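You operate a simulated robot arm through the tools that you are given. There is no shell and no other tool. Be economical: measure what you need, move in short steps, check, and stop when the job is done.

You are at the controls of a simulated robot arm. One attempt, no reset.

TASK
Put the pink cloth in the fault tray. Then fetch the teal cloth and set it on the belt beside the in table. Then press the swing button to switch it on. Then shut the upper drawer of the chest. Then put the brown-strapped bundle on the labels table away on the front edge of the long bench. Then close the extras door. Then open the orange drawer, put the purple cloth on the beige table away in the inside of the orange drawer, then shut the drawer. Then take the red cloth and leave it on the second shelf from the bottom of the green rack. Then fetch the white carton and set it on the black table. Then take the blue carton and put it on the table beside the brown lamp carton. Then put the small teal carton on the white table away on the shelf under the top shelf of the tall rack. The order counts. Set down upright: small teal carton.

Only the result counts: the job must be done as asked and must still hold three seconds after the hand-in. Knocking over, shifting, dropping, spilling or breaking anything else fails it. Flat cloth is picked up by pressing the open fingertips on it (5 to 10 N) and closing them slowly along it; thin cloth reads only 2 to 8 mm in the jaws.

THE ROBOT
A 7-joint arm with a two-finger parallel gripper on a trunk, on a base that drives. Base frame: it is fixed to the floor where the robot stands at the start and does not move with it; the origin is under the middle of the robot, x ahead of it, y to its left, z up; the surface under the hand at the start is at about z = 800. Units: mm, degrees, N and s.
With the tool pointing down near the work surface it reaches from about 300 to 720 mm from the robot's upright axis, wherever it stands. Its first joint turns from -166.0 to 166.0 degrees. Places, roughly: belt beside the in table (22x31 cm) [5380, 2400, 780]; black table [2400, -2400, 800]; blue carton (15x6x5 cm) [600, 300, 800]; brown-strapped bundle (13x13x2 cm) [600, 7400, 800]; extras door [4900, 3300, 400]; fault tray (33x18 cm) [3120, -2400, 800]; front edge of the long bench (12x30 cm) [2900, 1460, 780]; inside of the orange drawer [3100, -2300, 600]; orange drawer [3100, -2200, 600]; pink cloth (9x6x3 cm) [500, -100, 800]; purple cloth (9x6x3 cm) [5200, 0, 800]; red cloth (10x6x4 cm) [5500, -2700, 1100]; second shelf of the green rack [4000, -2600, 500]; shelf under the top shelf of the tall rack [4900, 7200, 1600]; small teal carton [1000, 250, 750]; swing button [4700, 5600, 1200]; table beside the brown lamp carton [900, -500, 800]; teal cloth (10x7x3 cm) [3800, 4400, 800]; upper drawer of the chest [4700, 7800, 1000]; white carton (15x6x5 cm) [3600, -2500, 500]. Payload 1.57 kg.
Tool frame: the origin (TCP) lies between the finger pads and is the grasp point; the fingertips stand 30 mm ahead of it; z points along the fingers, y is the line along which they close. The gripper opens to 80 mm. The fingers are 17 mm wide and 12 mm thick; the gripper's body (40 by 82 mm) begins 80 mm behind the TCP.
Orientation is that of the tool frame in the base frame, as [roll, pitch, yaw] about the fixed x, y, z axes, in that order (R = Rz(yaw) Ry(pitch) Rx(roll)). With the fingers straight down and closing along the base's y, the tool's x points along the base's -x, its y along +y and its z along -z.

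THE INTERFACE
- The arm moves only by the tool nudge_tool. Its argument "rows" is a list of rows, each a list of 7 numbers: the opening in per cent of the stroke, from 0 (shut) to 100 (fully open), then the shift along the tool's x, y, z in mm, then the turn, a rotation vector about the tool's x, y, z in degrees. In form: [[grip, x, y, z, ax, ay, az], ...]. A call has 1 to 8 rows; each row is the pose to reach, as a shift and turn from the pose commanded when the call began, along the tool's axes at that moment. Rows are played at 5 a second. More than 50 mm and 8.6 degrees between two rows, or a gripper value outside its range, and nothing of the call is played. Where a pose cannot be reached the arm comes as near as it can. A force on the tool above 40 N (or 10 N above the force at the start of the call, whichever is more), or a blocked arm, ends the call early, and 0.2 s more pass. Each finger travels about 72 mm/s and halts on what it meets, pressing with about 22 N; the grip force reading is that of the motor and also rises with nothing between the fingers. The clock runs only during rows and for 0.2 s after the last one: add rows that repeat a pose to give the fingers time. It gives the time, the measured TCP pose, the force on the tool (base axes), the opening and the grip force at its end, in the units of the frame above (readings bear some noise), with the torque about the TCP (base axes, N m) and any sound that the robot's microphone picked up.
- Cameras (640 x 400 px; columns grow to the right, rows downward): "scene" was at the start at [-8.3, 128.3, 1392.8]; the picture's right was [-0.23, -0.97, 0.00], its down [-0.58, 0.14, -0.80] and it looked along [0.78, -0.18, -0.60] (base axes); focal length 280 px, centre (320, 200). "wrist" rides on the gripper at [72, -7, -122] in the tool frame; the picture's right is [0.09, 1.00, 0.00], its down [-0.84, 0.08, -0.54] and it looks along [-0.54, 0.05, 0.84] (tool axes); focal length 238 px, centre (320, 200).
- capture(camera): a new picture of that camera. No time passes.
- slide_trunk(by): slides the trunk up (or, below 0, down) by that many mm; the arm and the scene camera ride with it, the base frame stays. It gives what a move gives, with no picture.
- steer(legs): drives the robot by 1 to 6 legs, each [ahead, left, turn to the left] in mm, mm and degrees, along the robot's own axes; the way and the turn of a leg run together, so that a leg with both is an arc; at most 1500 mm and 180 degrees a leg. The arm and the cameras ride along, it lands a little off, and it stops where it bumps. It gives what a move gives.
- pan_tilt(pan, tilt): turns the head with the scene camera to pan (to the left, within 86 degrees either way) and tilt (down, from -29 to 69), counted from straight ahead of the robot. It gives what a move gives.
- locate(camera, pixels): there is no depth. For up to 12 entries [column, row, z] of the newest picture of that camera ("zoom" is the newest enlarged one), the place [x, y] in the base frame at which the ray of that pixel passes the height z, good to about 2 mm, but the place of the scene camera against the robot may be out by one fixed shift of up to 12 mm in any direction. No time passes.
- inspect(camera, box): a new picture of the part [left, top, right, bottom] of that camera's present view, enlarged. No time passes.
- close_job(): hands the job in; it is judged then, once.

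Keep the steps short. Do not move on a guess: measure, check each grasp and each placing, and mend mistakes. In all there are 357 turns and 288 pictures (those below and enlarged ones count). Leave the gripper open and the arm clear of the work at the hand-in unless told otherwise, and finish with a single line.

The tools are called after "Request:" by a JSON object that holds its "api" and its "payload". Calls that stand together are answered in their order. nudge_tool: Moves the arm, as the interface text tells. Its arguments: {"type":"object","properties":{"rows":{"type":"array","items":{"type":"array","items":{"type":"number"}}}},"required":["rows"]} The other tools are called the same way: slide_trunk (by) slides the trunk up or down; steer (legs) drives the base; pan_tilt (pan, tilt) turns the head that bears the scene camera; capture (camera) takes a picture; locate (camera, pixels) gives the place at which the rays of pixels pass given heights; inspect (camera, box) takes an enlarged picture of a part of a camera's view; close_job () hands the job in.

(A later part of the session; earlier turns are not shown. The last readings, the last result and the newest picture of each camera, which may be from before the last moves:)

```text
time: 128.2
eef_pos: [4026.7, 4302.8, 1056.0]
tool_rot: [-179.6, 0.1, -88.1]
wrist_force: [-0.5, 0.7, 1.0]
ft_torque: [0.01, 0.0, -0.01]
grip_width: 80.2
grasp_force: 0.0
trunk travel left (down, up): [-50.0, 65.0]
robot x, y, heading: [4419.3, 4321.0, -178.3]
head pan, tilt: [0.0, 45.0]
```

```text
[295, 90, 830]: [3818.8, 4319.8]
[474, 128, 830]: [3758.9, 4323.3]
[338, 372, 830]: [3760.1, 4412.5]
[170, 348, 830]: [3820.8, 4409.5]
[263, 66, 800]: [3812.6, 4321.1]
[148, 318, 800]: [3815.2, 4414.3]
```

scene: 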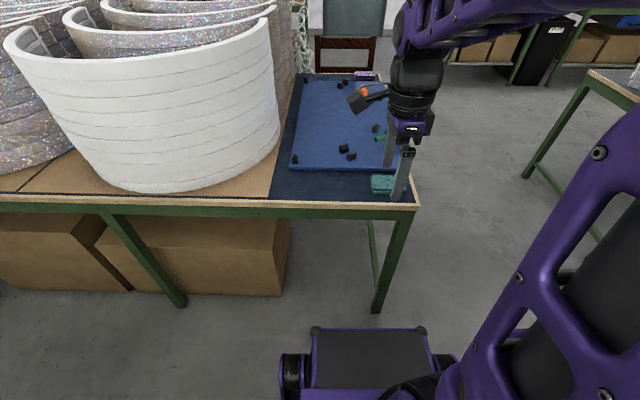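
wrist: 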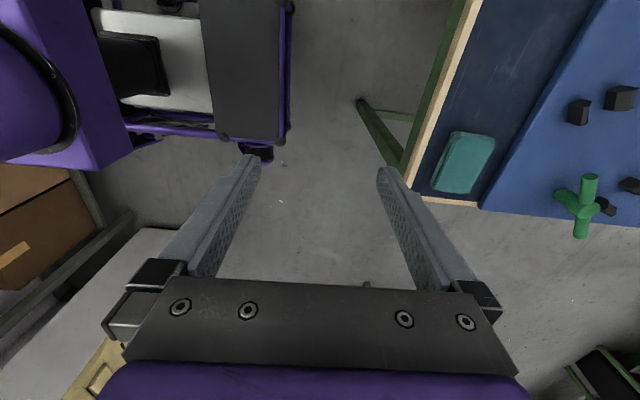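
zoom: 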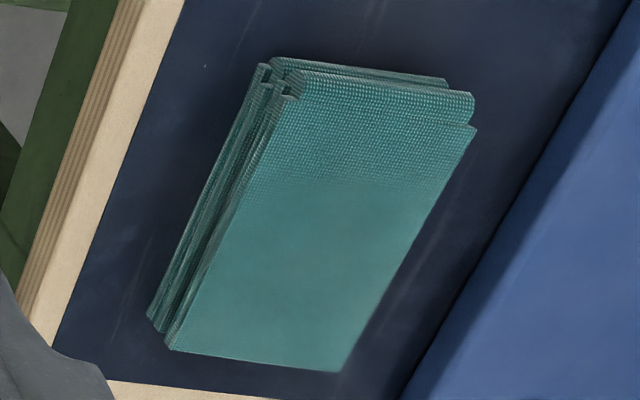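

Request:
{"api": "locate", "payload": {"camera": "zoom", "pixels": [[560, 178, 800], [470, 300, 800], [560, 178, 815], [470, 300, 815], [400, 396, 800]]}}

Request:
{"api": "inspect", "payload": {"camera": "scene", "box": [330, 140, 430, 202]}}

```text
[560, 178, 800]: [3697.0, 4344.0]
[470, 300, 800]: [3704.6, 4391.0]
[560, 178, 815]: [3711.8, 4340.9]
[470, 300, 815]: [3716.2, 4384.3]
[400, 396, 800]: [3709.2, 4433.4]
```

```text
6.40 times, centred on (380, 171) of scene
```

zoom: 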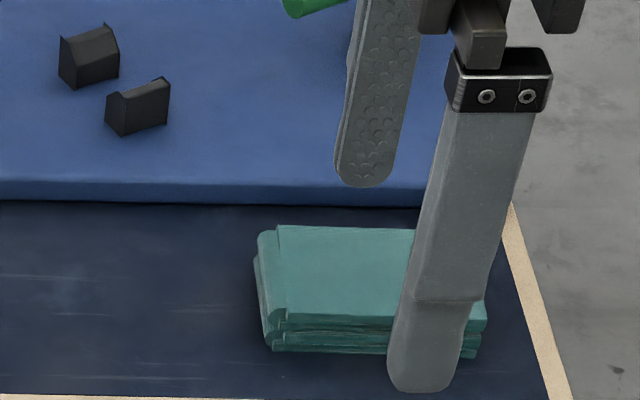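

Mat edge is 49 mm away from the cloth: enough room. Moving above (3789,4366) at z≈900.

Request:
{"api": "nudge_tool", "payload": {"rows": [[100, -12, 40, 0, 0, 0, 0], [100, -24, 80, 0, 0, 0, 0], [100, -36, 120, 0, 0, 0, 0], [100, -48, 160, 20, 0, 0, 0], [100, -60, 200, 60, 0, 0, 0], [100, -71, 235, 90, 0, 0, 0], [100, -71, 235, 130, 0, 0, 0], [100, -71, 235, 156, 0, 0, 0]]}}

Request:
{"api": "capture", "payload": {"camera": "wrist"}}

```text
refused: row 5 steps farther than a row can; nothing moved
```

```text
252 pictures are left
```

wrist: 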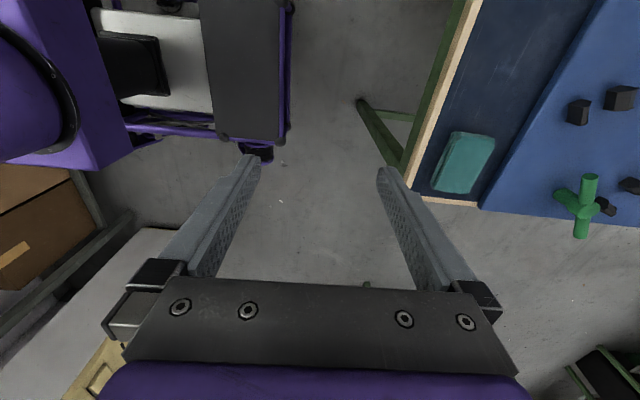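

One step was too long; resending with shorter steps.

Request:
{"api": "nudge_tool", "payload": {"rows": [[100, -12, 40, 0, 0, 0, 0], [100, -24, 80, 0, 0, 0, 0], [100, -36, 120, 10, 0, 0, 0], [100, -48, 160, 30, 0, 0, 0], [100, -60, 198, 55, 0, 0, 0], [100, -71, 235, 80, 0, 0, 0], [100, -71, 235, 120, 0, 0, 0], [100, -71, 235, 156, 0, 0, 0]]}}

Request:
{"api": "capture", "payload": {"camera": "wrist"}}

```text
time: 130.0
eef_pos: [3789.2, 4367.1, 899.3]
tool_rot: [-179.6, 0.2, -88.0]
wrist_force: [-0.3, 0.0, 1.0]
ft_torque: [-0.01, 0.02, 0.0]
grip_width: 79.8
grasp_force: 0.1
trunk travel left (down, up): [-50.0, 65.0]
robot x, y, heading: [4420.4, 4319.9, -178.5]
head pan, tilt: [0.0, 45.0]
```

```text
251 pictures are left
```

wrist: 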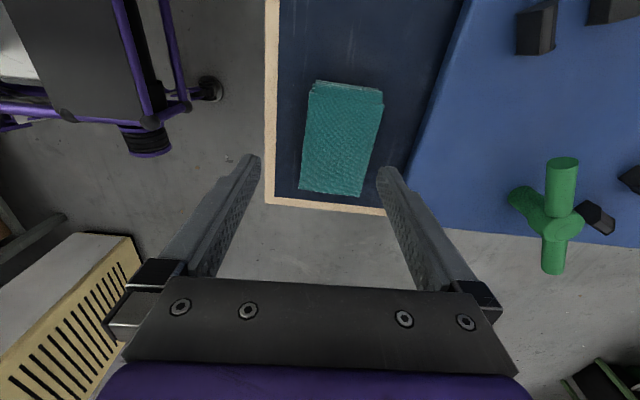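

Request:
{"api": "locate", "payload": {"camera": "wrist", "pixels": [[307, 92, 830], [382, 104, 830], [362, 196, 830], [299, 188, 830]]}}

```text
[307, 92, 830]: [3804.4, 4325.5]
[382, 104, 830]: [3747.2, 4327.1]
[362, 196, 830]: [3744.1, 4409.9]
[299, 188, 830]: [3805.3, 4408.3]
```

Closer view: centre (3776,4368), so shifting 12 mm before descending.

Request:
{"api": "nudge_tool", "payload": {"rows": [[100, 0, 12, 20, 0, 0, 0], [100, 0, 12, 45, 0, 0, 0], [100, 0, 12, 62, 0, 0, 0], [100, 0, 12, 64, 0, 0, 0]]}}

Request:
{"api": "capture", "payload": {"camera": "wrist"}}

```text
time: 131.0
eef_pos: [3778.1, 4368.3, 834.6]
tool_rot: [-179.6, 0.2, -88.0]
wrist_force: [0.7, 0.4, -0.4]
ft_torque: [-0.01, 0.02, -0.02]
grip_width: 80.1
grasp_force: 0.0
trunk travel left (down, up): [-50.0, 65.0]
robot x, y, heading: [4418.9, 4324.4, -178.4]
head pan, tilt: [0.0, 45.0]
```

```text
250 pictures are left
```

wrist: 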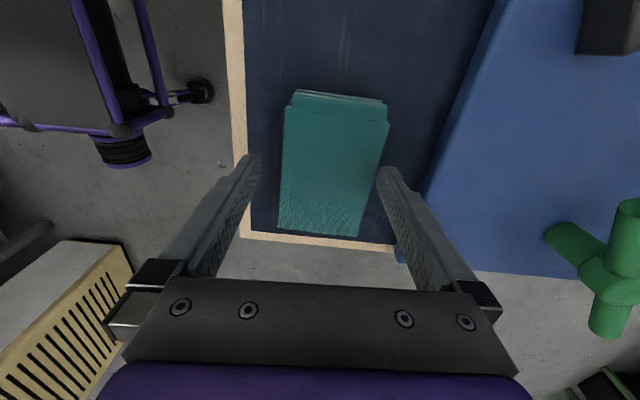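

The cloth lies between the fingers. Closing.

Request:
{"api": "nudge_tool", "payload": {"rows": [[80, 0, 0, 0, 0, 0, 0], [60, 0, 0, 0, 0, 0, 0], [40, 0, 0, 0, 0, 0, 0], [20, 0, 0, 0, 0, 0, 0], [10, 0, 0, 0, 0, 0, 0]]}}

Request:
{"api": "nudge_tool", "payload": {"rows": [[10, 0, 0, -40, 0, 0, 0], [10, 0, 0, -80, 0, 0, 0], [10, 0, 0, -120, 0, 0, 0], [10, 0, 0, -160, 0, 0, 0], [10, 0, 0, -200, 0, 0, 0], [10, 0, 0, -230, 0, 0, 0]]}}

Request:
{"api": "capture", "payload": {"camera": "wrist"}}

```text
time: 132.2
eef_pos: [3777.9, 4367.9, 834.4]
tool_rot: [-179.7, 0.1, -88.0]
wrist_force: [-0.3, 0.2, -0.2]
ft_torque: [0.02, 0.02, 0.0]
grip_width: 63.9
grasp_force: 21.8
trunk travel left (down, up): [-50.0, 65.0]
robot x, y, heading: [4417.7, 4322.3, -178.2]
head pan, tilt: [0.0, 45.0]
```

```text
time: 133.6
eef_pos: [3776.8, 4366.6, 1066.3]
tool_rot: [-179.6, 0.2, -88.1]
wrist_force: [-0.4, 0.3, -0.4]
ft_torque: [-0.02, -0.06, 0.0]
grip_width: 63.9
grasp_force: 22.1
trunk travel left (down, up): [-50.0, 65.0]
robot x, y, heading: [4415.7, 4323.6, -178.5]
head pan, tilt: [0.0, 45.0]
```

```text
249 pictures are left
```

wrist: 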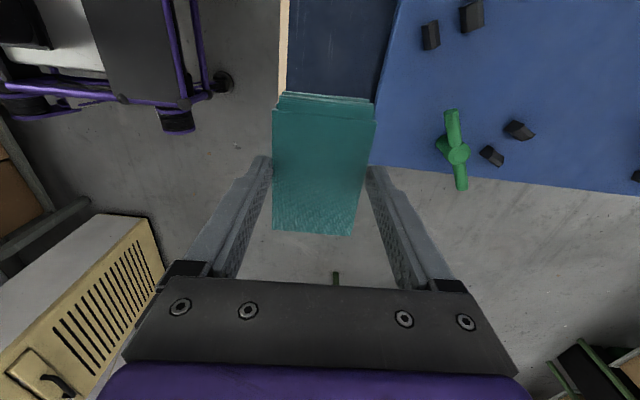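

Held (63.9 mm). Retracting the arm to 400 mm and turning back the way I came, to face +y, then -y direction drive backward to y≈2900.

Request:
{"api": "nudge_tool", "payload": {"rows": [[10, 0, -45, 0, 0, 0, 0], [10, 5, -90, 0, 0, 0, 0], [10, 15, -135, 0, 0, 0, 0], [10, 30, -180, 0, 0, 0, 0], [10, 45, -225, 0, 0, 0, 0], [10, 50, -245, 0, 0, 0, 0]]}}

Request:
{"api": "steer", "payload": {"legs": [[0, 0, -92], [-1000, 0, 0]]}}

Request:
{"api": "pan_tilt", "payload": {"pan": -30, "tilt": 35}}

Request:
{"api": "capture", "payload": {"camera": "scene"}}

```text
time: 135.0
eef_pos: [4023.6, 4323.5, 1066.2]
tool_rot: [-179.6, 0.2, -88.0]
wrist_force: [0.7, 0.4, 0.0]
ft_torque: [-0.01, 0.0, 0.01]
grip_width: 63.6
grasp_force: 21.6
trunk travel left (down, up): [-50.0, 65.0]
robot x, y, heading: [4416.5, 4320.3, -178.2]
head pan, tilt: [0.0, 45.0]
```

```text
time: 144.3
eef_pos: [4432.4, 3703.2, 1066.9]
tool_rot: [-179.6, 0.2, -179.6]
wrist_force: [0.0, -0.1, 0.0]
ft_torque: [-0.01, 0.04, 0.03]
grip_width: 63.9
grasp_force: 21.7
trunk travel left (down, up): [-50.0, 65.0]
robot x, y, heading: [4417.8, 3309.0, 90.0]
head pan, tilt: [0.0, 45.0]
```

```text
time: 145.2
eef_pos: [4432.9, 3703.0, 1066.3]
tool_rot: [-179.6, 0.2, -179.6]
wrist_force: [0.8, -0.2, -0.3]
ft_torque: [-0.01, 0.01, 0.0]
grip_width: 64.0
grasp_force: 21.7
trunk travel left (down, up): [-50.0, 65.0]
robot x, y, heading: [4423.0, 3307.0, 90.0]
head pan, tilt: [-30.0, 35.0]
```

```text
248 pictures are left
```

scene: 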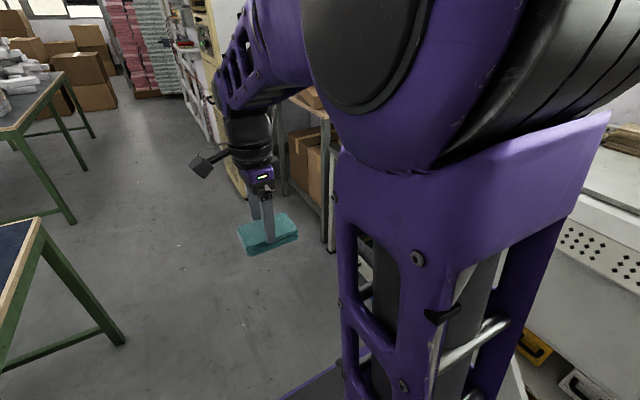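

Backing to y≈2400 and turning to face +x (the machine).

Request:
{"api": "steer", "payload": {"legs": [[-900, 0, 0], [0, 0, -90]]}}

Request:
{"api": "pan_tilt", "payload": {"pan": 5, "tilt": 30}}

Request:
{"api": "capture", "payload": {"camera": "scene"}}

```text
time: 153.8
eef_pos: [4818.7, 2408.1, 1065.2]
tool_rot: [-179.6, 0.2, 91.6]
wrist_force: [0.4, 0.3, 0.4]
ft_torque: [0.01, -0.02, -0.02]
grip_width: 63.9
grasp_force: 22.1
trunk travel left (down, up): [-50.0, 65.0]
robot x, y, heading: [4422.1, 2411.9, 1.4]
head pan, tilt: [-30.0, 35.0]
```

```text
time: 154.8
eef_pos: [4818.5, 2408.8, 1066.3]
tool_rot: [-179.6, 0.2, 91.6]
wrist_force: [-0.8, 0.5, -0.5]
ft_torque: [-0.03, 0.02, 0.0]
grip_width: 63.6
grasp_force: 22.0
trunk travel left (down, up): [-50.0, 65.0]
robot x, y, heading: [4425.1, 2416.2, 1.3]
head pan, tilt: [5.0, 30.0]
```

```text
247 pictures are left
```

scene: 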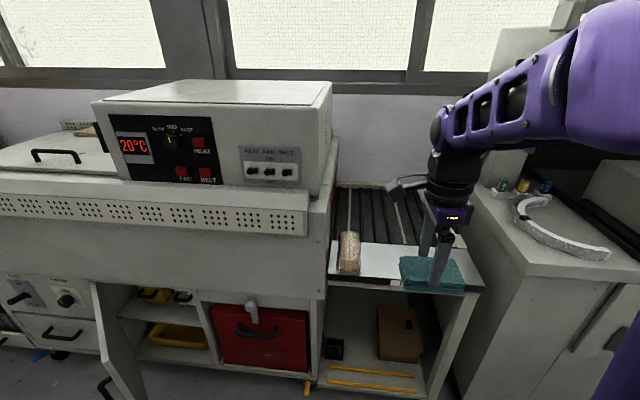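

Zooming on the belt area around (400,230).

Request:
{"api": "inspect", "payload": {"camera": "scene", "box": [310, 170, 502, 290]}}

Request:
{"api": "locate", "payload": {"camera": "scene", "pixels": [[330, 280, 780], [480, 292, 780], [345, 195, 780], [405, 200, 780], [345, 238, 780], [410, 245, 780], [100, 285, 620], [145, 399, 200]]}}

Request:
{"api": "capture", "payload": {"camera": "wrist"}}

```text
3.33 times, centred on (406, 230) of scene
```

zoom: 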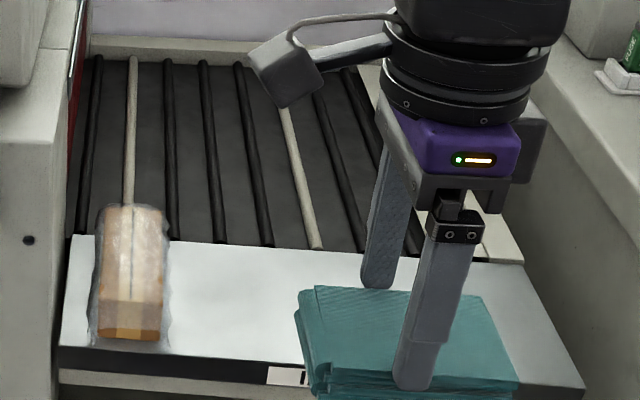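

```text
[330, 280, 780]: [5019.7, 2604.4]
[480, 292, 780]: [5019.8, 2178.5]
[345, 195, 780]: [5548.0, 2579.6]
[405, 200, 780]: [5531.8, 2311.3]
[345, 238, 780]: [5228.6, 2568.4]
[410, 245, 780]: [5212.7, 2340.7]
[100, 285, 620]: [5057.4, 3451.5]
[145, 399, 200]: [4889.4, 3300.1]
```

```text
245 pictures are left
```

wrist: 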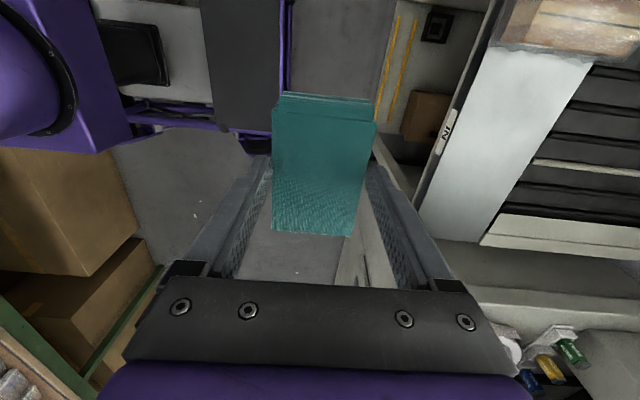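

The "in table" is the white front strip (x 5020–5220); the belt is the dark slatted part behind. I measure my own base front in the wrist picture (col 285).

Request:
{"api": "locate", "payload": {"camera": "wrist", "pixels": [[287, 60, 150], [287, 60, 250], [287, 60, 350], [440, 200, 780], [482, 240, 780], [510, 80, 780], [590, 90, 780], [640, 230, 780], [497, 230, 780]]}}

```text
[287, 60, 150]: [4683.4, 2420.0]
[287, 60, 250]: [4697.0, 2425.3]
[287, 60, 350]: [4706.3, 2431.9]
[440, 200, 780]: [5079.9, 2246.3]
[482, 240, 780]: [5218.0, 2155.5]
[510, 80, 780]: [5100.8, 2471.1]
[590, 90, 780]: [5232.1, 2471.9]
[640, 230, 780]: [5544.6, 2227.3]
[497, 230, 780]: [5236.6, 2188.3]
```

My base reaches only ~275 mm ahead. Driving ahead 255 mm.

Request:
{"api": "steer", "payload": {"legs": [[255, 0, -1]]}}

Request:
{"api": "capture", "payload": {"camera": "wrist"}}

```text
time: 156.8
eef_pos: [5064.5, 2405.5, 1065.1]
tool_rot: [-179.5, 0.2, 90.7]
wrist_force: [-0.3, 0.2, -0.6]
ft_torque: [0.01, 0.04, 0.0]
grip_width: 63.9
grasp_force: 21.7
trunk travel left (down, up): [-50.0, 65.0]
robot x, y, heading: [4670.1, 2415.2, 0.6]
head pan, tilt: [5.0, 30.0]
stopped in leg 1: the robot was blocked; the commanded pose is now the measured one
```

```text
244 pictures are left
```

wrist: 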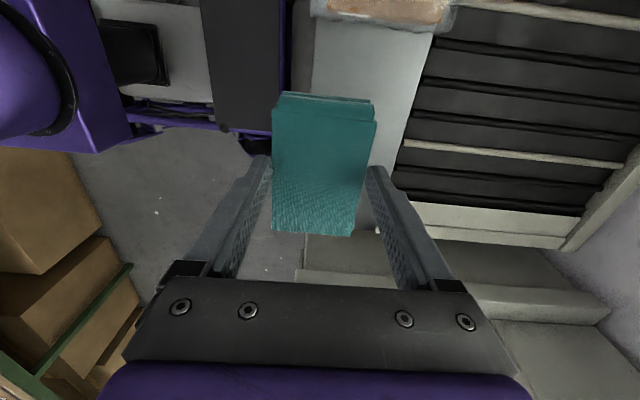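

The base touched the cabinet front. Backing off 15 mm and checking.

Request:
{"api": "steer", "payload": {"legs": [[-15, 0, 0]]}}

Request:
{"api": "pan_tilt", "payload": {"pan": 5, "tilt": 45}}

Request:
{"api": "capture", "payload": {"camera": "scene"}}

Request:
{"api": "locate", "payload": {"camera": "wrist", "pixels": [[437, 50, 780], [395, 190, 780], [585, 215, 780], [412, 140, 780], [620, 165, 780]]}}

```text
time: 157.6
eef_pos: [5050.6, 2405.0, 1066.2]
tool_rot: [-179.5, 0.2, 90.8]
wrist_force: [-0.2, -0.1, -0.3]
ft_torque: [-0.01, 0.0, 0.0]
grip_width: 64.0
grasp_force: 22.1
trunk travel left (down, up): [-50.0, 65.0]
robot x, y, heading: [4655.5, 2414.1, 0.3]
head pan, tilt: [5.0, 30.0]
```

```text
time: 158.3
eef_pos: [5050.1, 2404.8, 1066.2]
tool_rot: [-179.6, 0.2, 90.8]
wrist_force: [0.1, 0.1, -0.3]
ft_torque: [-0.02, 0.03, -0.01]
grip_width: 64.0
grasp_force: 21.8
trunk travel left (down, up): [-50.0, 65.0]
robot x, y, heading: [4652.6, 2416.3, 0.6]
head pan, tilt: [5.0, 45.0]
```

```text
243 pictures are left
```

scene: 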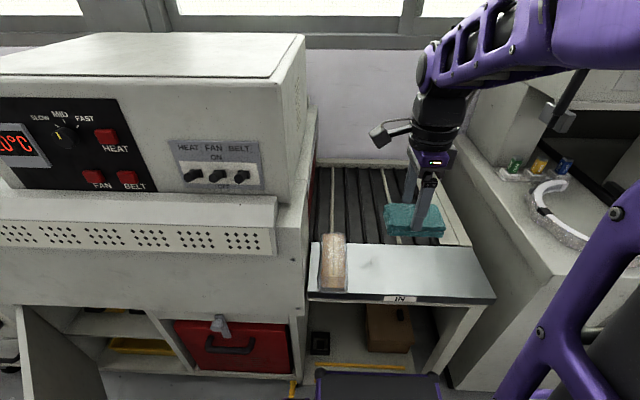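

```text
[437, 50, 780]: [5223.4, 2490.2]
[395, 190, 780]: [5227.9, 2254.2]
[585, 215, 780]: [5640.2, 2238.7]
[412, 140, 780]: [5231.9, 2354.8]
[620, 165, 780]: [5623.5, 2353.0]
```

Target (5345,2400) on the belt. Extending the arm, then lowering.

Request:
{"api": "nudge_tool", "payload": {"rows": [[10, 0, 45, 0, 0, 0, 0], [10, 0, 90, 0, 0, 0, 0], [10, 0, 135, 0, 0, 0, 0], [10, 0, 180, 0, 0, 0, 0], [10, 0, 225, 0, 0, 0, 0], [10, 0, 270, 0, 0, 0, 0], [10, 0, 297, 0, 0, 0, 0], [10, 0, 297, 40, 0, 0, 0]]}}

Request:
{"api": "nudge_tool", "payload": {"rows": [[10, 0, 0, 40, 0, 0, 0], [10, 0, 0, 80, 0, 0, 0], [10, 0, 0, 120, 0, 0, 0], [10, 0, 0, 150, 0, 0, 0], [10, 0, 0, 170, 0, 0, 0]]}}

Request:
{"api": "capture", "payload": {"camera": "wrist"}}

Request:
{"api": "capture", "payload": {"camera": "scene"}}

```text
time: 160.1
eef_pos: [5346.7, 2407.5, 1026.0]
tool_rot: [-179.4, 0.2, 90.8]
wrist_force: [-1.0, -0.5, -0.6]
ft_torque: [0.0, 0.02, 0.0]
grip_width: 64.1
grasp_force: 22.0
out of reach, approached as far as the arm can: row 7
trunk travel left (down, up): [-50.0, 65.0]
robot x, y, heading: [4655.8, 2420.0, 0.4]
head pan, tilt: [5.0, 45.0]
```

```text
time: 161.3
eef_pos: [5344.2, 2406.1, 854.1]
tool_rot: [-179.6, 0.1, 90.9]
wrist_force: [0.8, -0.7, 0.0]
ft_torque: [0.02, -0.03, -0.01]
grip_width: 63.8
grasp_force: 22.2
trunk travel left (down, up): [-50.0, 65.0]
robot x, y, heading: [4654.4, 2415.8, 0.4]
head pan, tilt: [5.0, 45.0]
```

```text
242 pictures are left
```

wrist: 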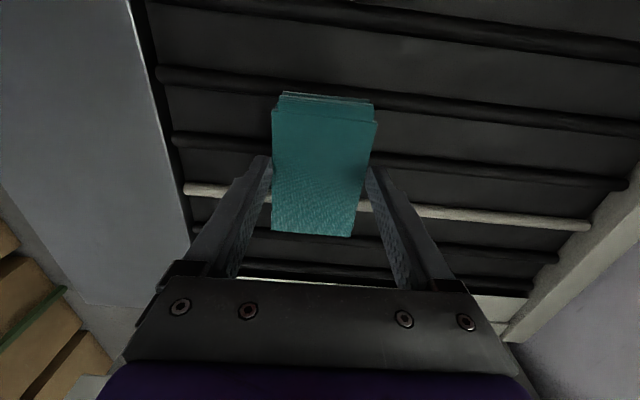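

```text
241 pictures are left
```

scene: 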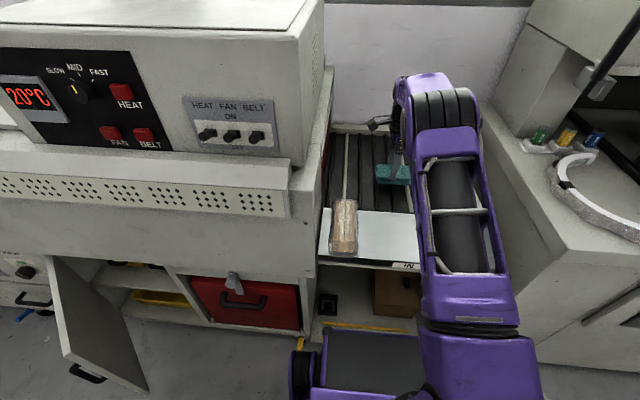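

Over the belt. Lowering in small steps until contact.

Request:
{"api": "nudge_tool", "payload": {"rows": [[10, 0, 0, 10, 0, 0, 0], [10, 0, 0, 18, 0, 0, 0], [10, 0, 0, 24, 0, 0, 0], [10, 0, 0, 28, 0, 0, 0], [10, 0, 0, 32, 0, 0, 0]]}}

```text
time: 162.5
eef_pos: [5345.4, 2407.4, 826.8]
tool_rot: [-179.9, 0.2, 90.8]
wrist_force: [-3.2, -2.6, 30.1]
ft_torque: [-0.09, 0.13, -0.07]
grip_width: 64.0
grasp_force: 21.7
trunk travel left (down, up): [-50.0, 65.0]
robot x, y, heading: [4654.4, 2418.2, 0.6]
head pan, tilt: [5.0, 45.0]
```

Contact at z≈827. Easing up a little and releasing.

Request:
{"api": "nudge_tool", "payload": {"rows": [[10, 0, 0, -4, 0, 0, 0], [60, 0, 0, -4, 0, 0, 0], [90, 0, 0, -4, 0, 0, 0], [100, 0, 0, -4, 0, 0, 0]]}}

Request:
{"api": "nudge_tool", "payload": {"rows": [[100, 0, 0, -40, 0, 0, 0], [100, 0, 0, -80, 0, 0, 0], [100, 0, 0, -120, 0, 0, 0], [100, 0, 0, -160, 0, 0, 0], [100, 0, 0, -200, 0, 0, 0], [100, 0, -40, -230, 0, 0, 0]]}}

Request:
{"api": "capture", "payload": {"camera": "wrist"}}

```text
time: 163.5
eef_pos: [5344.7, 2408.5, 825.1]
tool_rot: [-179.4, 0.2, 90.8]
wrist_force: [-0.3, 0.0, 0.3]
ft_torque: [0.01, -0.02, 0.05]
grip_width: 80.0
grasp_force: 0.0
trunk travel left (down, up): [-50.0, 65.0]
robot x, y, heading: [4659.6, 2414.0, 0.3]
head pan, tilt: [5.0, 45.0]
```

```text
time: 164.9
eef_pos: [5309.3, 2409.6, 1057.1]
tool_rot: [-179.4, 0.2, 90.7]
wrist_force: [0.4, -0.7, 0.0]
ft_torque: [-0.02, 0.06, 0.0]
grip_width: 80.0
grasp_force: 0.1
trunk travel left (down, up): [-50.0, 65.0]
robot x, y, heading: [4653.8, 2415.1, 0.4]
head pan, tilt: [5.0, 45.0]
```

```text
240 pictures are left
```

wrist: 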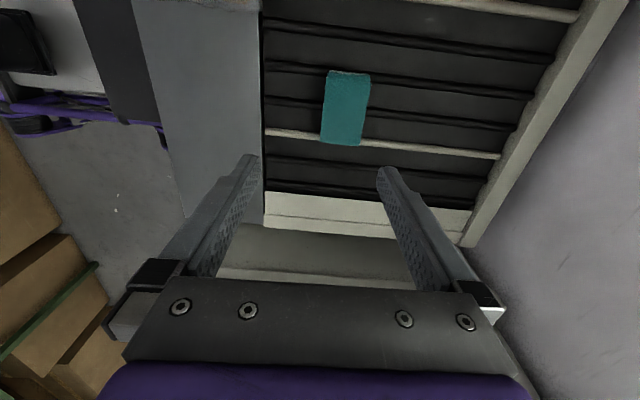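

Teal cloth is on the belt. Retracting the arm, backing off, turning to +y and driving toward the swing button (4700,5600,1200).

Request:
{"api": "nudge_tool", "payload": {"rows": [[100, 0, -45, 0, 0, 0, 0], [100, 0, -90, 0, 0, 0, 0], [100, 0, -135, 0, 0, 0, 0], [100, 0, -180, 0, 0, 0, 0], [100, 0, -225, 0, 0, 0, 0], [100, 0, -260, 0, 0, 0, 0]]}}

Request:
{"api": "steer", "payload": {"legs": [[-260, 0, 0], [0, 0, 90], [1500, 0, 0]]}}

Request:
{"api": "pan_tilt", "payload": {"pan": -5, "tilt": 10}}

Request:
{"api": "capture", "payload": {"camera": "scene"}}

```text
time: 166.3
eef_pos: [5046.9, 2407.2, 1059.5]
tool_rot: [-179.3, 0.2, 90.9]
wrist_force: [-0.1, 0.5, 0.3]
ft_torque: [0.01, 0.01, 0.0]
grip_width: 80.1
grasp_force: 0.0
trunk travel left (down, up): [-50.0, 65.0]
robot x, y, heading: [4655.4, 2413.2, 0.5]
head pan, tilt: [5.0, 45.0]
```

```text
time: 179.1
eef_pos: [4498.7, 4323.8, 1061.8]
tool_rot: [-179.5, 0.1, 177.3]
wrist_force: [0.1, 0.1, -0.1]
ft_torque: [-0.02, 0.02, -0.02]
grip_width: 80.1
grasp_force: 0.2
trunk travel left (down, up): [-50.0, 65.0]
robot x, y, heading: [4469.6, 3934.6, 87.4]
head pan, tilt: [5.0, 45.0]
```

```text
time: 180.1
eef_pos: [4499.7, 4323.7, 1061.9]
tool_rot: [-179.5, 0.2, 177.4]
wrist_force: [-1.3, -0.4, 0.7]
ft_torque: [-0.02, -0.01, -0.01]
grip_width: 79.8
grasp_force: 0.0
trunk travel left (down, up): [-50.0, 65.0]
robot x, y, heading: [4464.6, 3932.0, 87.0]
head pan, tilt: [-5.0, 10.0]
```

```text
239 pictures are left
```

scene: 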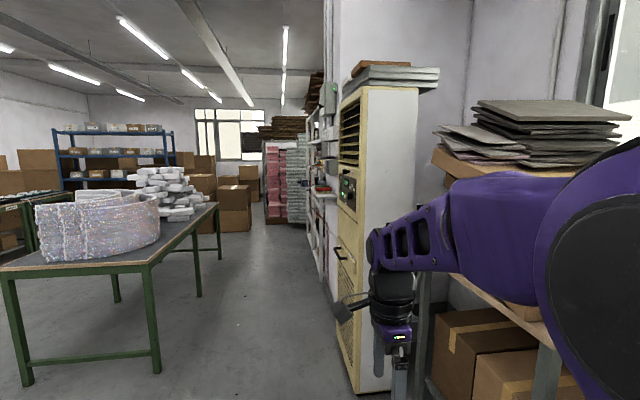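

The tall beige unit on the right carries the controls at (348,190). Measuring the free aisle there.

Request:
{"api": "locate", "payload": {"camera": "scene", "pixels": [[148, 265, 800], [218, 204, 800], [155, 372, 0], [357, 395, 0], [340, 350, 0], [198, 300, 0], [322, 280, 0]]}}

Request:
{"api": "inspect", "payload": {"camera": "scene", "box": [320, 150, 400, 200]}}

```text
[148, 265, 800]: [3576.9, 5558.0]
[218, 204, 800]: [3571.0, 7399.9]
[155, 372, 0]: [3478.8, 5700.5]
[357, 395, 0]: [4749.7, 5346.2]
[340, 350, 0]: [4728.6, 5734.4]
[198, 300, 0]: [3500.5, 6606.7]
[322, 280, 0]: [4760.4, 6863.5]
```

```text
8.00 times, centred on (360, 175) of scene
```

zoom: 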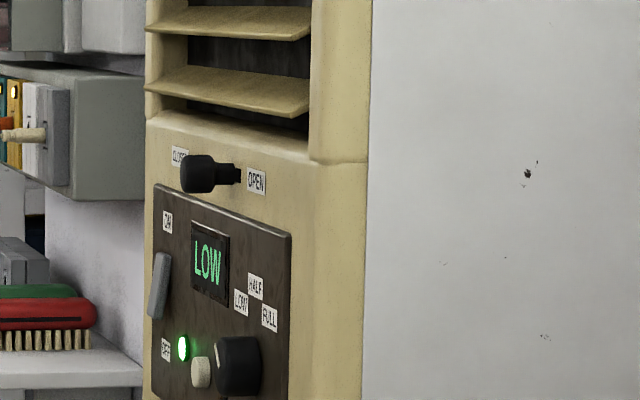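

Aisle here: x 3577–4740. Going to (4150,5590) and turning to face +x.

Request:
{"api": "steer", "payload": {"legs": [[0, 0, 3], [0, 320, 0], [1400, 0, 0], [250, 0, 0], [0, 0, -90]]}}

Request:
{"api": "pan_tilt", "payload": {"pan": 0, "tilt": 15}}

Request:
{"api": "capture", "payload": {"camera": "scene"}}

```text
time: 195.9
eef_pos: [4545.2, 5517.9, 1060.7]
tool_rot: [-179.5, 0.2, 90.3]
wrist_force: [0.2, 0.6, 0.7]
ft_torque: [-0.01, 0.0, -0.01]
grip_width: 80.0
grasp_force: 0.1
trunk travel left (down, up): [-50.0, 65.0]
robot x, y, heading: [4153.0, 5532.7, 0.0]
head pan, tilt: [-5.0, 10.0]
```

```text
time: 196.6
eef_pos: [4544.4, 5517.3, 1061.6]
tool_rot: [-179.6, 0.2, 90.3]
wrist_force: [0.7, -0.6, -0.1]
ft_torque: [-0.02, -0.02, 0.01]
grip_width: 80.2
grasp_force: 0.1
trunk travel left (down, up): [-50.0, 65.0]
robot x, y, heading: [4155.0, 5528.4, -0.1]
head pan, tilt: [0.0, 15.0]
```

```text
237 pictures are left
```

scene: 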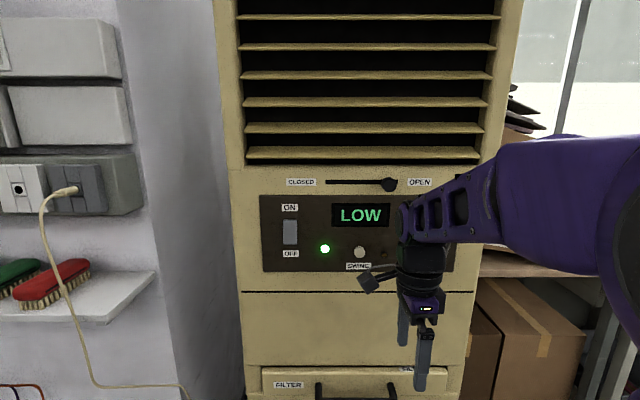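

The SWING button is at (360,252). Getting its ray, and zooming.

Request:
{"api": "locate", "payload": {"camera": "scene", "pixels": [[360, 252, 1100], [360, 252, 1150], [360, 252, 1200], [360, 252, 1220], [325, 249, 1200]]}}

Request:
{"api": "inspect", "payload": {"camera": "scene", "box": [290, 215, 410, 290]}}

```text
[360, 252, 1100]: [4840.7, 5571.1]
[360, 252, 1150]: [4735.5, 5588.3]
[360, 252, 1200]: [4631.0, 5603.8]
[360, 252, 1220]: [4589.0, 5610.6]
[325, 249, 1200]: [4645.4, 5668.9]
```

```text
5.33 times, centred on (350, 252) of scene
```

zoom: 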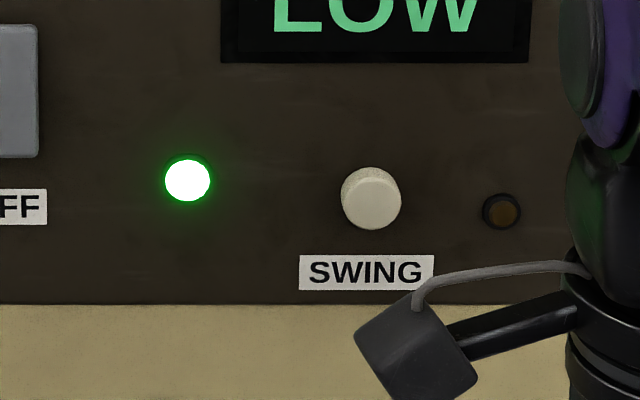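

Amber lamp at the right of SWING is off. I'll back 120 mm for room, close the fingers, and swing the hand to point +x while rising.

Request:
{"api": "steer", "payload": {"legs": [[-110, 0, 0]]}}

Request:
{"api": "nudge_tool", "payload": {"rows": [[60, 8, 14, -12, -8.5, 0, 0], [30, 16, 28, -24, -17, 0, 0], [0, 24, 42, -36, -25.5, 0, 0], [0, 32, 56, -48, -34, 0, 0], [0, 40, 70, -60, -42.5, 0, 0], [0, 48, 84, -72, -51, 0, 0], [0, 56, 98, -84, -59.5, 0, 0], [0, 64, 112, -96, -68, 0, 0]]}}

```text
time: 197.8
eef_pos: [4435.3, 5518.6, 1062.4]
tool_rot: [-179.5, 0.2, 90.3]
wrist_force: [0.6, -0.9, 0.9]
ft_torque: [0.02, 0.01, 0.0]
grip_width: 79.7
grasp_force: 0.0
trunk travel left (down, up): [-50.0, 65.0]
robot x, y, heading: [4043.0, 5531.4, 0.3]
head pan, tilt: [0.0, 15.0]
```

```text
time: 199.5
eef_pos: [4551.5, 5567.4, 1082.5]
tool_rot: [125.9, -4.1, 89.3]
wrist_force: [0.7, 0.0, 1.5]
ft_torque: [-0.04, -0.01, 0.0]
grip_width: 0.1
grasp_force: 21.2
trunk travel left (down, up): [-50.0, 65.0]
robot x, y, heading: [4042.1, 5533.5, 0.2]
head pan, tilt: [0.0, 15.0]
stopped in row 8: the arm was blocked; the commanded pose is now the measured one
```

The arm stopped short. Looking.

Request:
{"api": "capture", "payload": {"camera": "scene"}}

Request:
{"api": "capture", "payload": {"camera": "wrist"}}

```text
235 pictures are left
```

scene: 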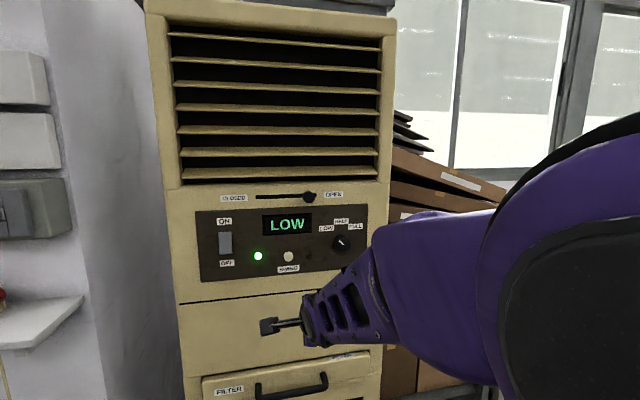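

```text
234 pictures are left
```

wrist: 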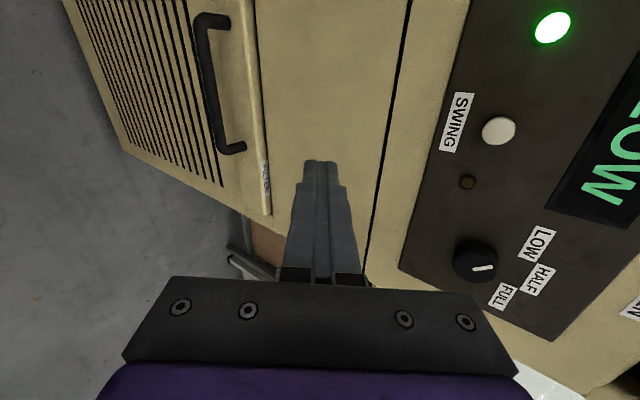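

No contact with the unit visible; likely an arm limit. A tilted fingertip suffices for pressing, so I raise the trunk 60 mm to gain height.

Request:
{"api": "slide_trunk", "payload": {"by": 60}}

Request:
{"api": "nudge_tool", "payload": {"rows": [[0, 0, 10, -7, 0, 0, 0], [0, 0, 20, -14, 0, 0, 0], [0, 0, 30, -21, 0, 0, 0]]}}

Request:
{"api": "capture", "payload": {"camera": "wrist"}}

```text
time: 200.5
eef_pos: [4551.7, 5569.0, 1141.4]
tool_rot: [126.0, -4.0, 89.7]
wrist_force: [0.1, 0.6, 0.4]
ft_torque: [-0.02, 0.02, 0.03]
grip_width: 0.0
grasp_force: 21.8
trunk travel left (down, up): [-110.0, 5.0]
robot x, y, heading: [4042.3, 5532.2, 0.3]
head pan, tilt: [0.0, 15.0]
```

```text
time: 201.3
eef_pos: [4553.2, 5566.0, 1165.4]
tool_rot: [127.4, -4.1, 89.6]
wrist_force: [-0.5, -0.9, 0.4]
ft_torque: [-0.01, 0.02, 0.02]
grip_width: 0.0
grasp_force: 21.2
trunk travel left (down, up): [-110.0, 5.0]
robot x, y, heading: [4044.0, 5530.3, 0.1]
head pan, tilt: [0.0, 15.0]
```

```text
233 pictures are left
```

wrist: 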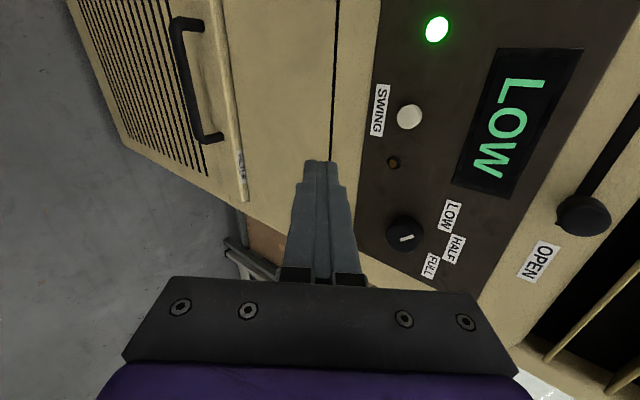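

Raised. Triangulating the button: wrist ray from (410,117) against the earlier scene ray.

Request:
{"api": "locate", "payload": {"camera": "wrist", "pixels": [[410, 117, 1150], [410, 117, 1165], [410, 117, 1180], [410, 117, 1200], [393, 163, 1170]]}}

Request:
{"api": "capture", "payload": {"camera": "scene"}}

```text
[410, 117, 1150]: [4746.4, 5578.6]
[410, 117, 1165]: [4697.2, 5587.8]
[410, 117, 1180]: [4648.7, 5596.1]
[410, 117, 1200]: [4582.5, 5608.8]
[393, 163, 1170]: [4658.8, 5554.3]
```

```text
232 pictures are left
```

scene: 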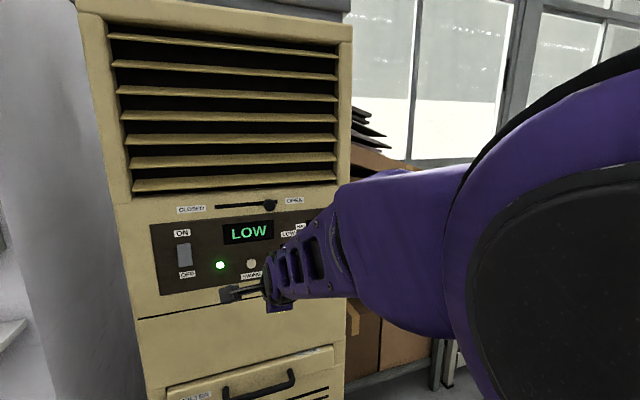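

Estimate: button near (4716,5584,1160). Moving 60 mm closer and aligning, then a second wrist view for better triangulation.

Request:
{"api": "nudge_tool", "payload": {"rows": [[0, 6, 15, 13, 0, 0, 0], [0, 12, 30, 27, 0, 0, 0], [0, 17, 46, 40, 0, 0, 0], [0, 17, 46, 40, 0, 0, 0]]}}

Request:
{"api": "capture", "payload": {"camera": "wrist"}}

```text
time: 202.3
eef_pos: [4610.5, 5584.8, 1197.0]
tool_rot: [125.5, -3.8, 89.6]
wrist_force: [0.0, -0.6, 0.6]
ft_torque: [0.0, 0.01, 0.04]
grip_width: 0.0
grasp_force: 21.0
trunk travel left (down, up): [-110.0, 5.0]
robot x, y, heading: [4040.3, 5526.4, 0.3]
head pan, tilt: [0.0, 15.0]
```

```text
231 pictures are left
```

wrist: 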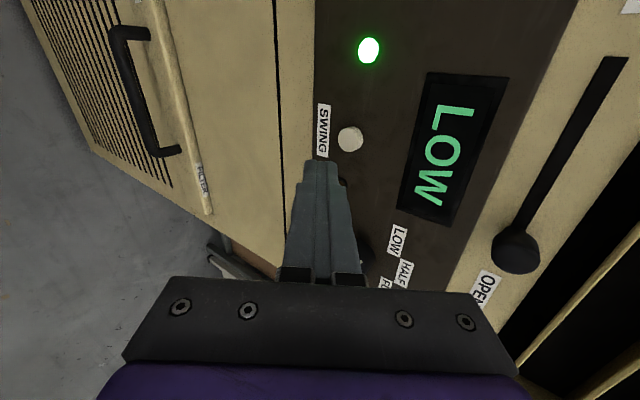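

Request:
{"api": "locate", "payload": {"camera": "wrist", "pixels": [[350, 139, 1150], [350, 139, 1160], [350, 139, 1170], [350, 139, 1180]]}}

```text
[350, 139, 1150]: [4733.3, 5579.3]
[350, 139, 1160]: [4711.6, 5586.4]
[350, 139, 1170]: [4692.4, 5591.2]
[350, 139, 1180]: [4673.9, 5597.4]
```

Two wrist rays meet at (4711,5586,1160). Moving 50 mm forward and 27 mm down to sit just in front of it.

Request:
{"api": "nudge_tool", "payload": {"rows": [[0, 0, -10, 7, 0, 0, 0], [0, 0, -21, 15, 0, 0, 0], [0, 0, -7, 36, 0, 0, 0], [0, 0, 7, 56, 0, 0, 0], [0, 0, 7, 56, 0, 0, 0]]}}

Request:
{"api": "capture", "payload": {"camera": "wrist"}}

```text
time: 203.5
eef_pos: [4658.9, 5584.4, 1170.2]
tool_rot: [125.4, -3.8, 89.7]
wrist_force: [0.7, -0.1, 0.4]
ft_torque: [0.01, 0.01, 0.04]
grip_width: 0.2
grasp_force: 21.4
trunk travel left (down, up): [-110.0, 5.0]
robot x, y, heading: [4043.6, 5530.5, 0.0]
head pan, tilt: [0.0, 15.0]
```

```text
230 pictures are left
```

wrist: 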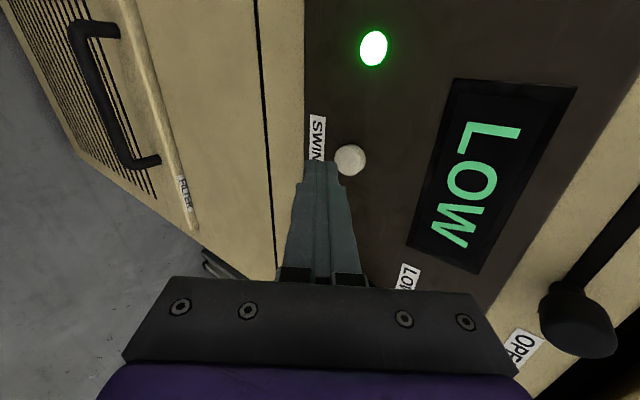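

Request:
{"api": "locate", "payload": {"camera": "wrist", "pixels": [[350, 159, 1150], [350, 159, 1160], [350, 159, 1170], [321, 162, 1153]]}}

```text
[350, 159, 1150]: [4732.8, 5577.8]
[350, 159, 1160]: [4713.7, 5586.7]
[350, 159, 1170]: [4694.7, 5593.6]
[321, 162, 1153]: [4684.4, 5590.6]
```

Consistent. Pressing forward along +x in small rows.

Request:
{"api": "nudge_tool", "payload": {"rows": [[0, 0, 5, 7, 0, 0, 0], [0, 0, 9, 12, 0, 0, 0], [0, 0, 11, 15, 0, 0, 0], [0, 0, 12, 17, 0, 0, 0]]}}

Request:
{"api": "capture", "payload": {"camera": "wrist"}}

```text
time: 204.5
eef_pos: [4681.1, 5584.9, 1169.2]
tool_rot: [125.5, -3.8, 89.7]
wrist_force: [-0.2, -0.4, -0.9]
ft_torque: [0.03, 0.01, -0.03]
grip_width: 0.1
grasp_force: 21.5
trunk travel left (down, up): [-110.0, 5.0]
robot x, y, heading: [4040.6, 5526.5, -0.1]
head pan, tilt: [0.0, 15.0]
```

```text
229 pictures are left
```

wrist: 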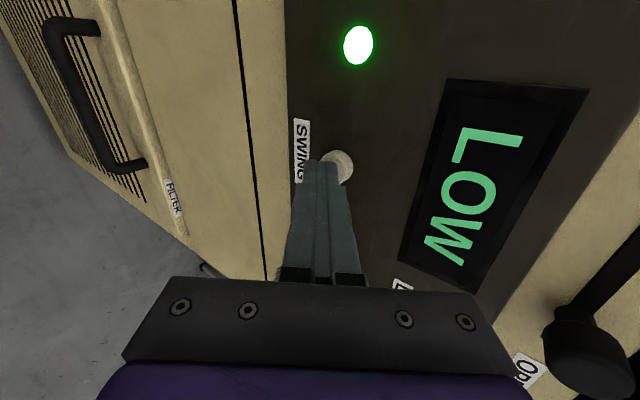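

No force yet. Another few mm.

Request:
{"api": "nudge_tool", "payload": {"rows": [[0, 0, 2, 2, 0, 0, 0], [0, 0, 4, 5, 0, 0, 0], [0, 0, 5, 7, 0, 0, 0]]}}

```text
time: 205.3
eef_pos: [4688.1, 5584.1, 1171.0]
tool_rot: [125.6, -3.7, 89.7]
wrist_force: [-8.3, -0.8, 0.9]
ft_torque: [-0.02, 0.07, -0.01]
grip_width: 0.1
grasp_force: 20.5
trunk travel left (down, up): [-110.0, 5.0]
robot x, y, heading: [4042.4, 5530.6, -0.0]
head pan, tilt: [0.0, 15.0]
heard: click
```

A click at 8 N. Withdrawing and checking the amber lamp.

Request:
{"api": "nudge_tool", "payload": {"rows": [[0, 0, -15, -22, 0, 0, 0], [0, 0, -35, -49, 0, 0, 0], [0, 0, -52, -73, 0, 0, 0], [0, 0, -52, -73, 0, 0, 0]]}}

Request:
{"api": "capture", "payload": {"camera": "wrist"}}

```text
time: 206.3
eef_pos: [4597.8, 5585.4, 1170.2]
tool_rot: [125.5, -3.9, 89.8]
wrist_force: [-0.4, -0.1, -1.1]
ft_torque: [0.04, 0.0, 0.0]
grip_width: 0.0
grasp_force: 21.3
trunk travel left (down, up): [-110.0, 5.0]
robot x, y, heading: [4042.0, 5531.7, 0.0]
head pan, tilt: [0.0, 15.0]
```

```text
228 pictures are left
```

wrist: 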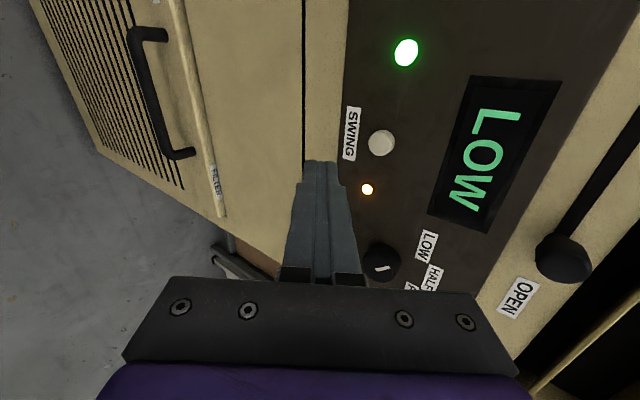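

Swing lamp lit. Next the chest's upper drawer near (4700,7800,1000). Retracting a bit and strafing left along the aisle to look.

Request:
{"api": "nudge_tool", "payload": {"rows": [[0, 0, -20, -28, 0, 0, 0], [0, 0, -40, -56, 0, 0, 0], [0, 0, -60, -84, 0, 0, 0], [0, 0, -70, -98, 0, 0, 0]]}}

Request:
{"api": "steer", "payload": {"legs": [[0, 1000, 0]]}}

Request:
{"api": "pan_tilt", "payload": {"pan": 10, "tilt": 25}}

Request:
{"api": "capture", "payload": {"camera": "scene"}}

```text
time: 207.3
eef_pos: [4479.8, 5585.2, 1167.0]
tool_rot: [125.8, -3.8, 89.7]
wrist_force: [-0.2, -0.3, 0.8]
ft_torque: [-0.02, -0.01, -0.01]
grip_width: 0.0
grasp_force: 21.1
trunk travel left (down, up): [-110.0, 5.0]
robot x, y, heading: [4043.1, 5530.3, 0.2]
head pan, tilt: [0.0, 15.0]
```

```text
time: 217.3
eef_pos: [4472.8, 6592.1, 1170.0]
tool_rot: [125.5, -3.7, 90.2]
wrist_force: [0.3, 0.4, 0.7]
ft_torque: [0.01, -0.01, -0.01]
grip_width: 0.0
grasp_force: 20.8
trunk travel left (down, up): [-110.0, 5.0]
robot x, y, heading: [4036.3, 6531.5, 0.7]
head pan, tilt: [0.0, 15.0]
```

```text
time: 218.0
eef_pos: [4473.2, 6592.0, 1170.3]
tool_rot: [125.4, -3.8, 90.4]
wrist_force: [0.6, 0.2, 0.0]
ft_torque: [0.02, 0.0, -0.01]
grip_width: 0.0
grasp_force: 21.5
trunk travel left (down, up): [-110.0, 5.0]
robot x, y, heading: [4039.1, 6533.5, 0.5]
head pan, tilt: [10.0, 25.0]
```

```text
227 pictures are left
```

scene: 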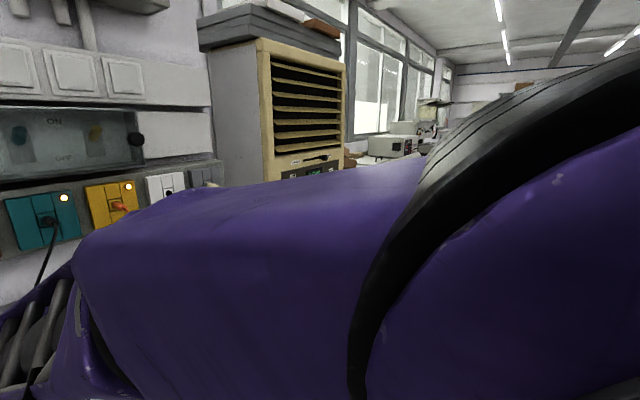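

The head seems blocked by the raised upper arm. Trying pan 60.

Request:
{"api": "pan_tilt", "payload": {"pan": 60, "tilt": 15}}

Request:
{"api": "capture", "payload": {"camera": "scene"}}

Request:
{"api": "capture", "payload": {"camera": "wrist"}}

```text
time: 219.2
eef_pos: [4472.0, 6591.2, 1169.2]
tool_rot: [125.6, -3.8, 90.2]
wrist_force: [-0.3, 0.1, -0.8]
ft_torque: [0.0, -0.02, -0.02]
grip_width: 0.0
grasp_force: 21.2
trunk travel left (down, up): [-110.0, 5.0]
robot x, y, heading: [4035.3, 6531.4, 0.6]
head pan, tilt: [60.0, 15.0]
```

```text
226 pictures are left
```

scene: 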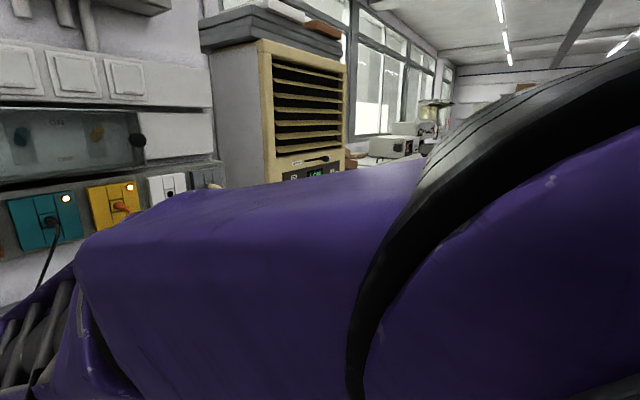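

```text
225 pictures are left
```

wrist: 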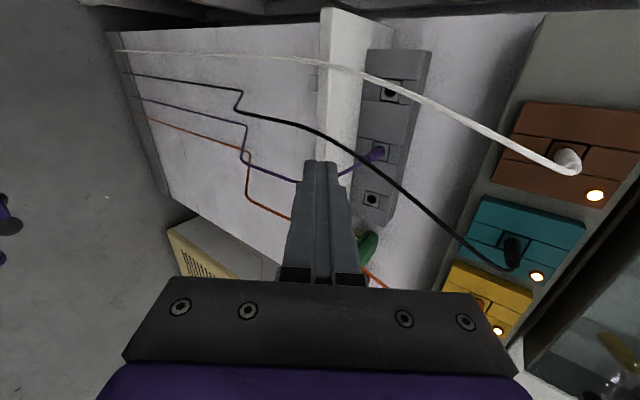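

The upper arm leans on the head — that also explains the block. Returning the hand to fingers-down, more in front.

Request:
{"api": "nudge_tool", "payload": {"rows": [[0, -8, -6, 3, 7.7, 0, 0], [0, -16, -12, 7, 15.4, 0, 0], [0, -25, -18, 10, 23, 0, 0], [0, -33, -24, 13, 31, 0, 0], [0, -42, -31, 17, 38.5, 0, 0], [0, -51, -38, 20, 46, 0, 0], [0, -60, -44, 24, 54, 0, 0], [0, -60, -44, 24, 54, 0, 0]]}}

Request:
{"api": "pan_tilt", "payload": {"pan": 45, "tilt": 20}}

Request:
{"api": "capture", "payload": {"camera": "scene"}}

```text
time: 221.0
eef_pos: [4465.8, 6534.2, 1114.5]
tool_rot: [179.6, -3.9, 90.1]
wrist_force: [-0.1, 0.4, -1.4]
ft_torque: [0.01, 0.01, -0.02]
grip_width: 0.0
grasp_force: 21.8
trunk travel left (down, up): [-110.0, 5.0]
robot x, y, heading: [4038.2, 6530.7, 0.7]
head pan, tilt: [60.0, 15.0]
```

```text
time: 221.7
eef_pos: [4467.4, 6534.5, 1113.2]
tool_rot: [179.8, -3.8, 90.2]
wrist_force: [0.0, 0.2, -0.1]
ft_torque: [-0.02, 0.0, 0.01]
grip_width: 0.0
grasp_force: 21.4
trunk travel left (down, up): [-110.0, 5.0]
robot x, y, heading: [4037.2, 6531.1, 0.6]
head pan, tilt: [45.0, 20.0]
```

```text
224 pictures are left
```

scene: 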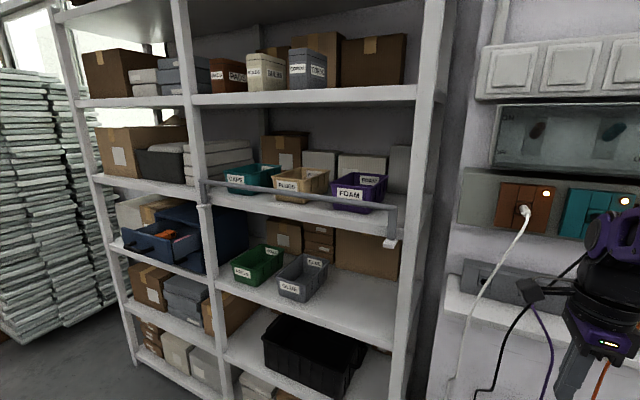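

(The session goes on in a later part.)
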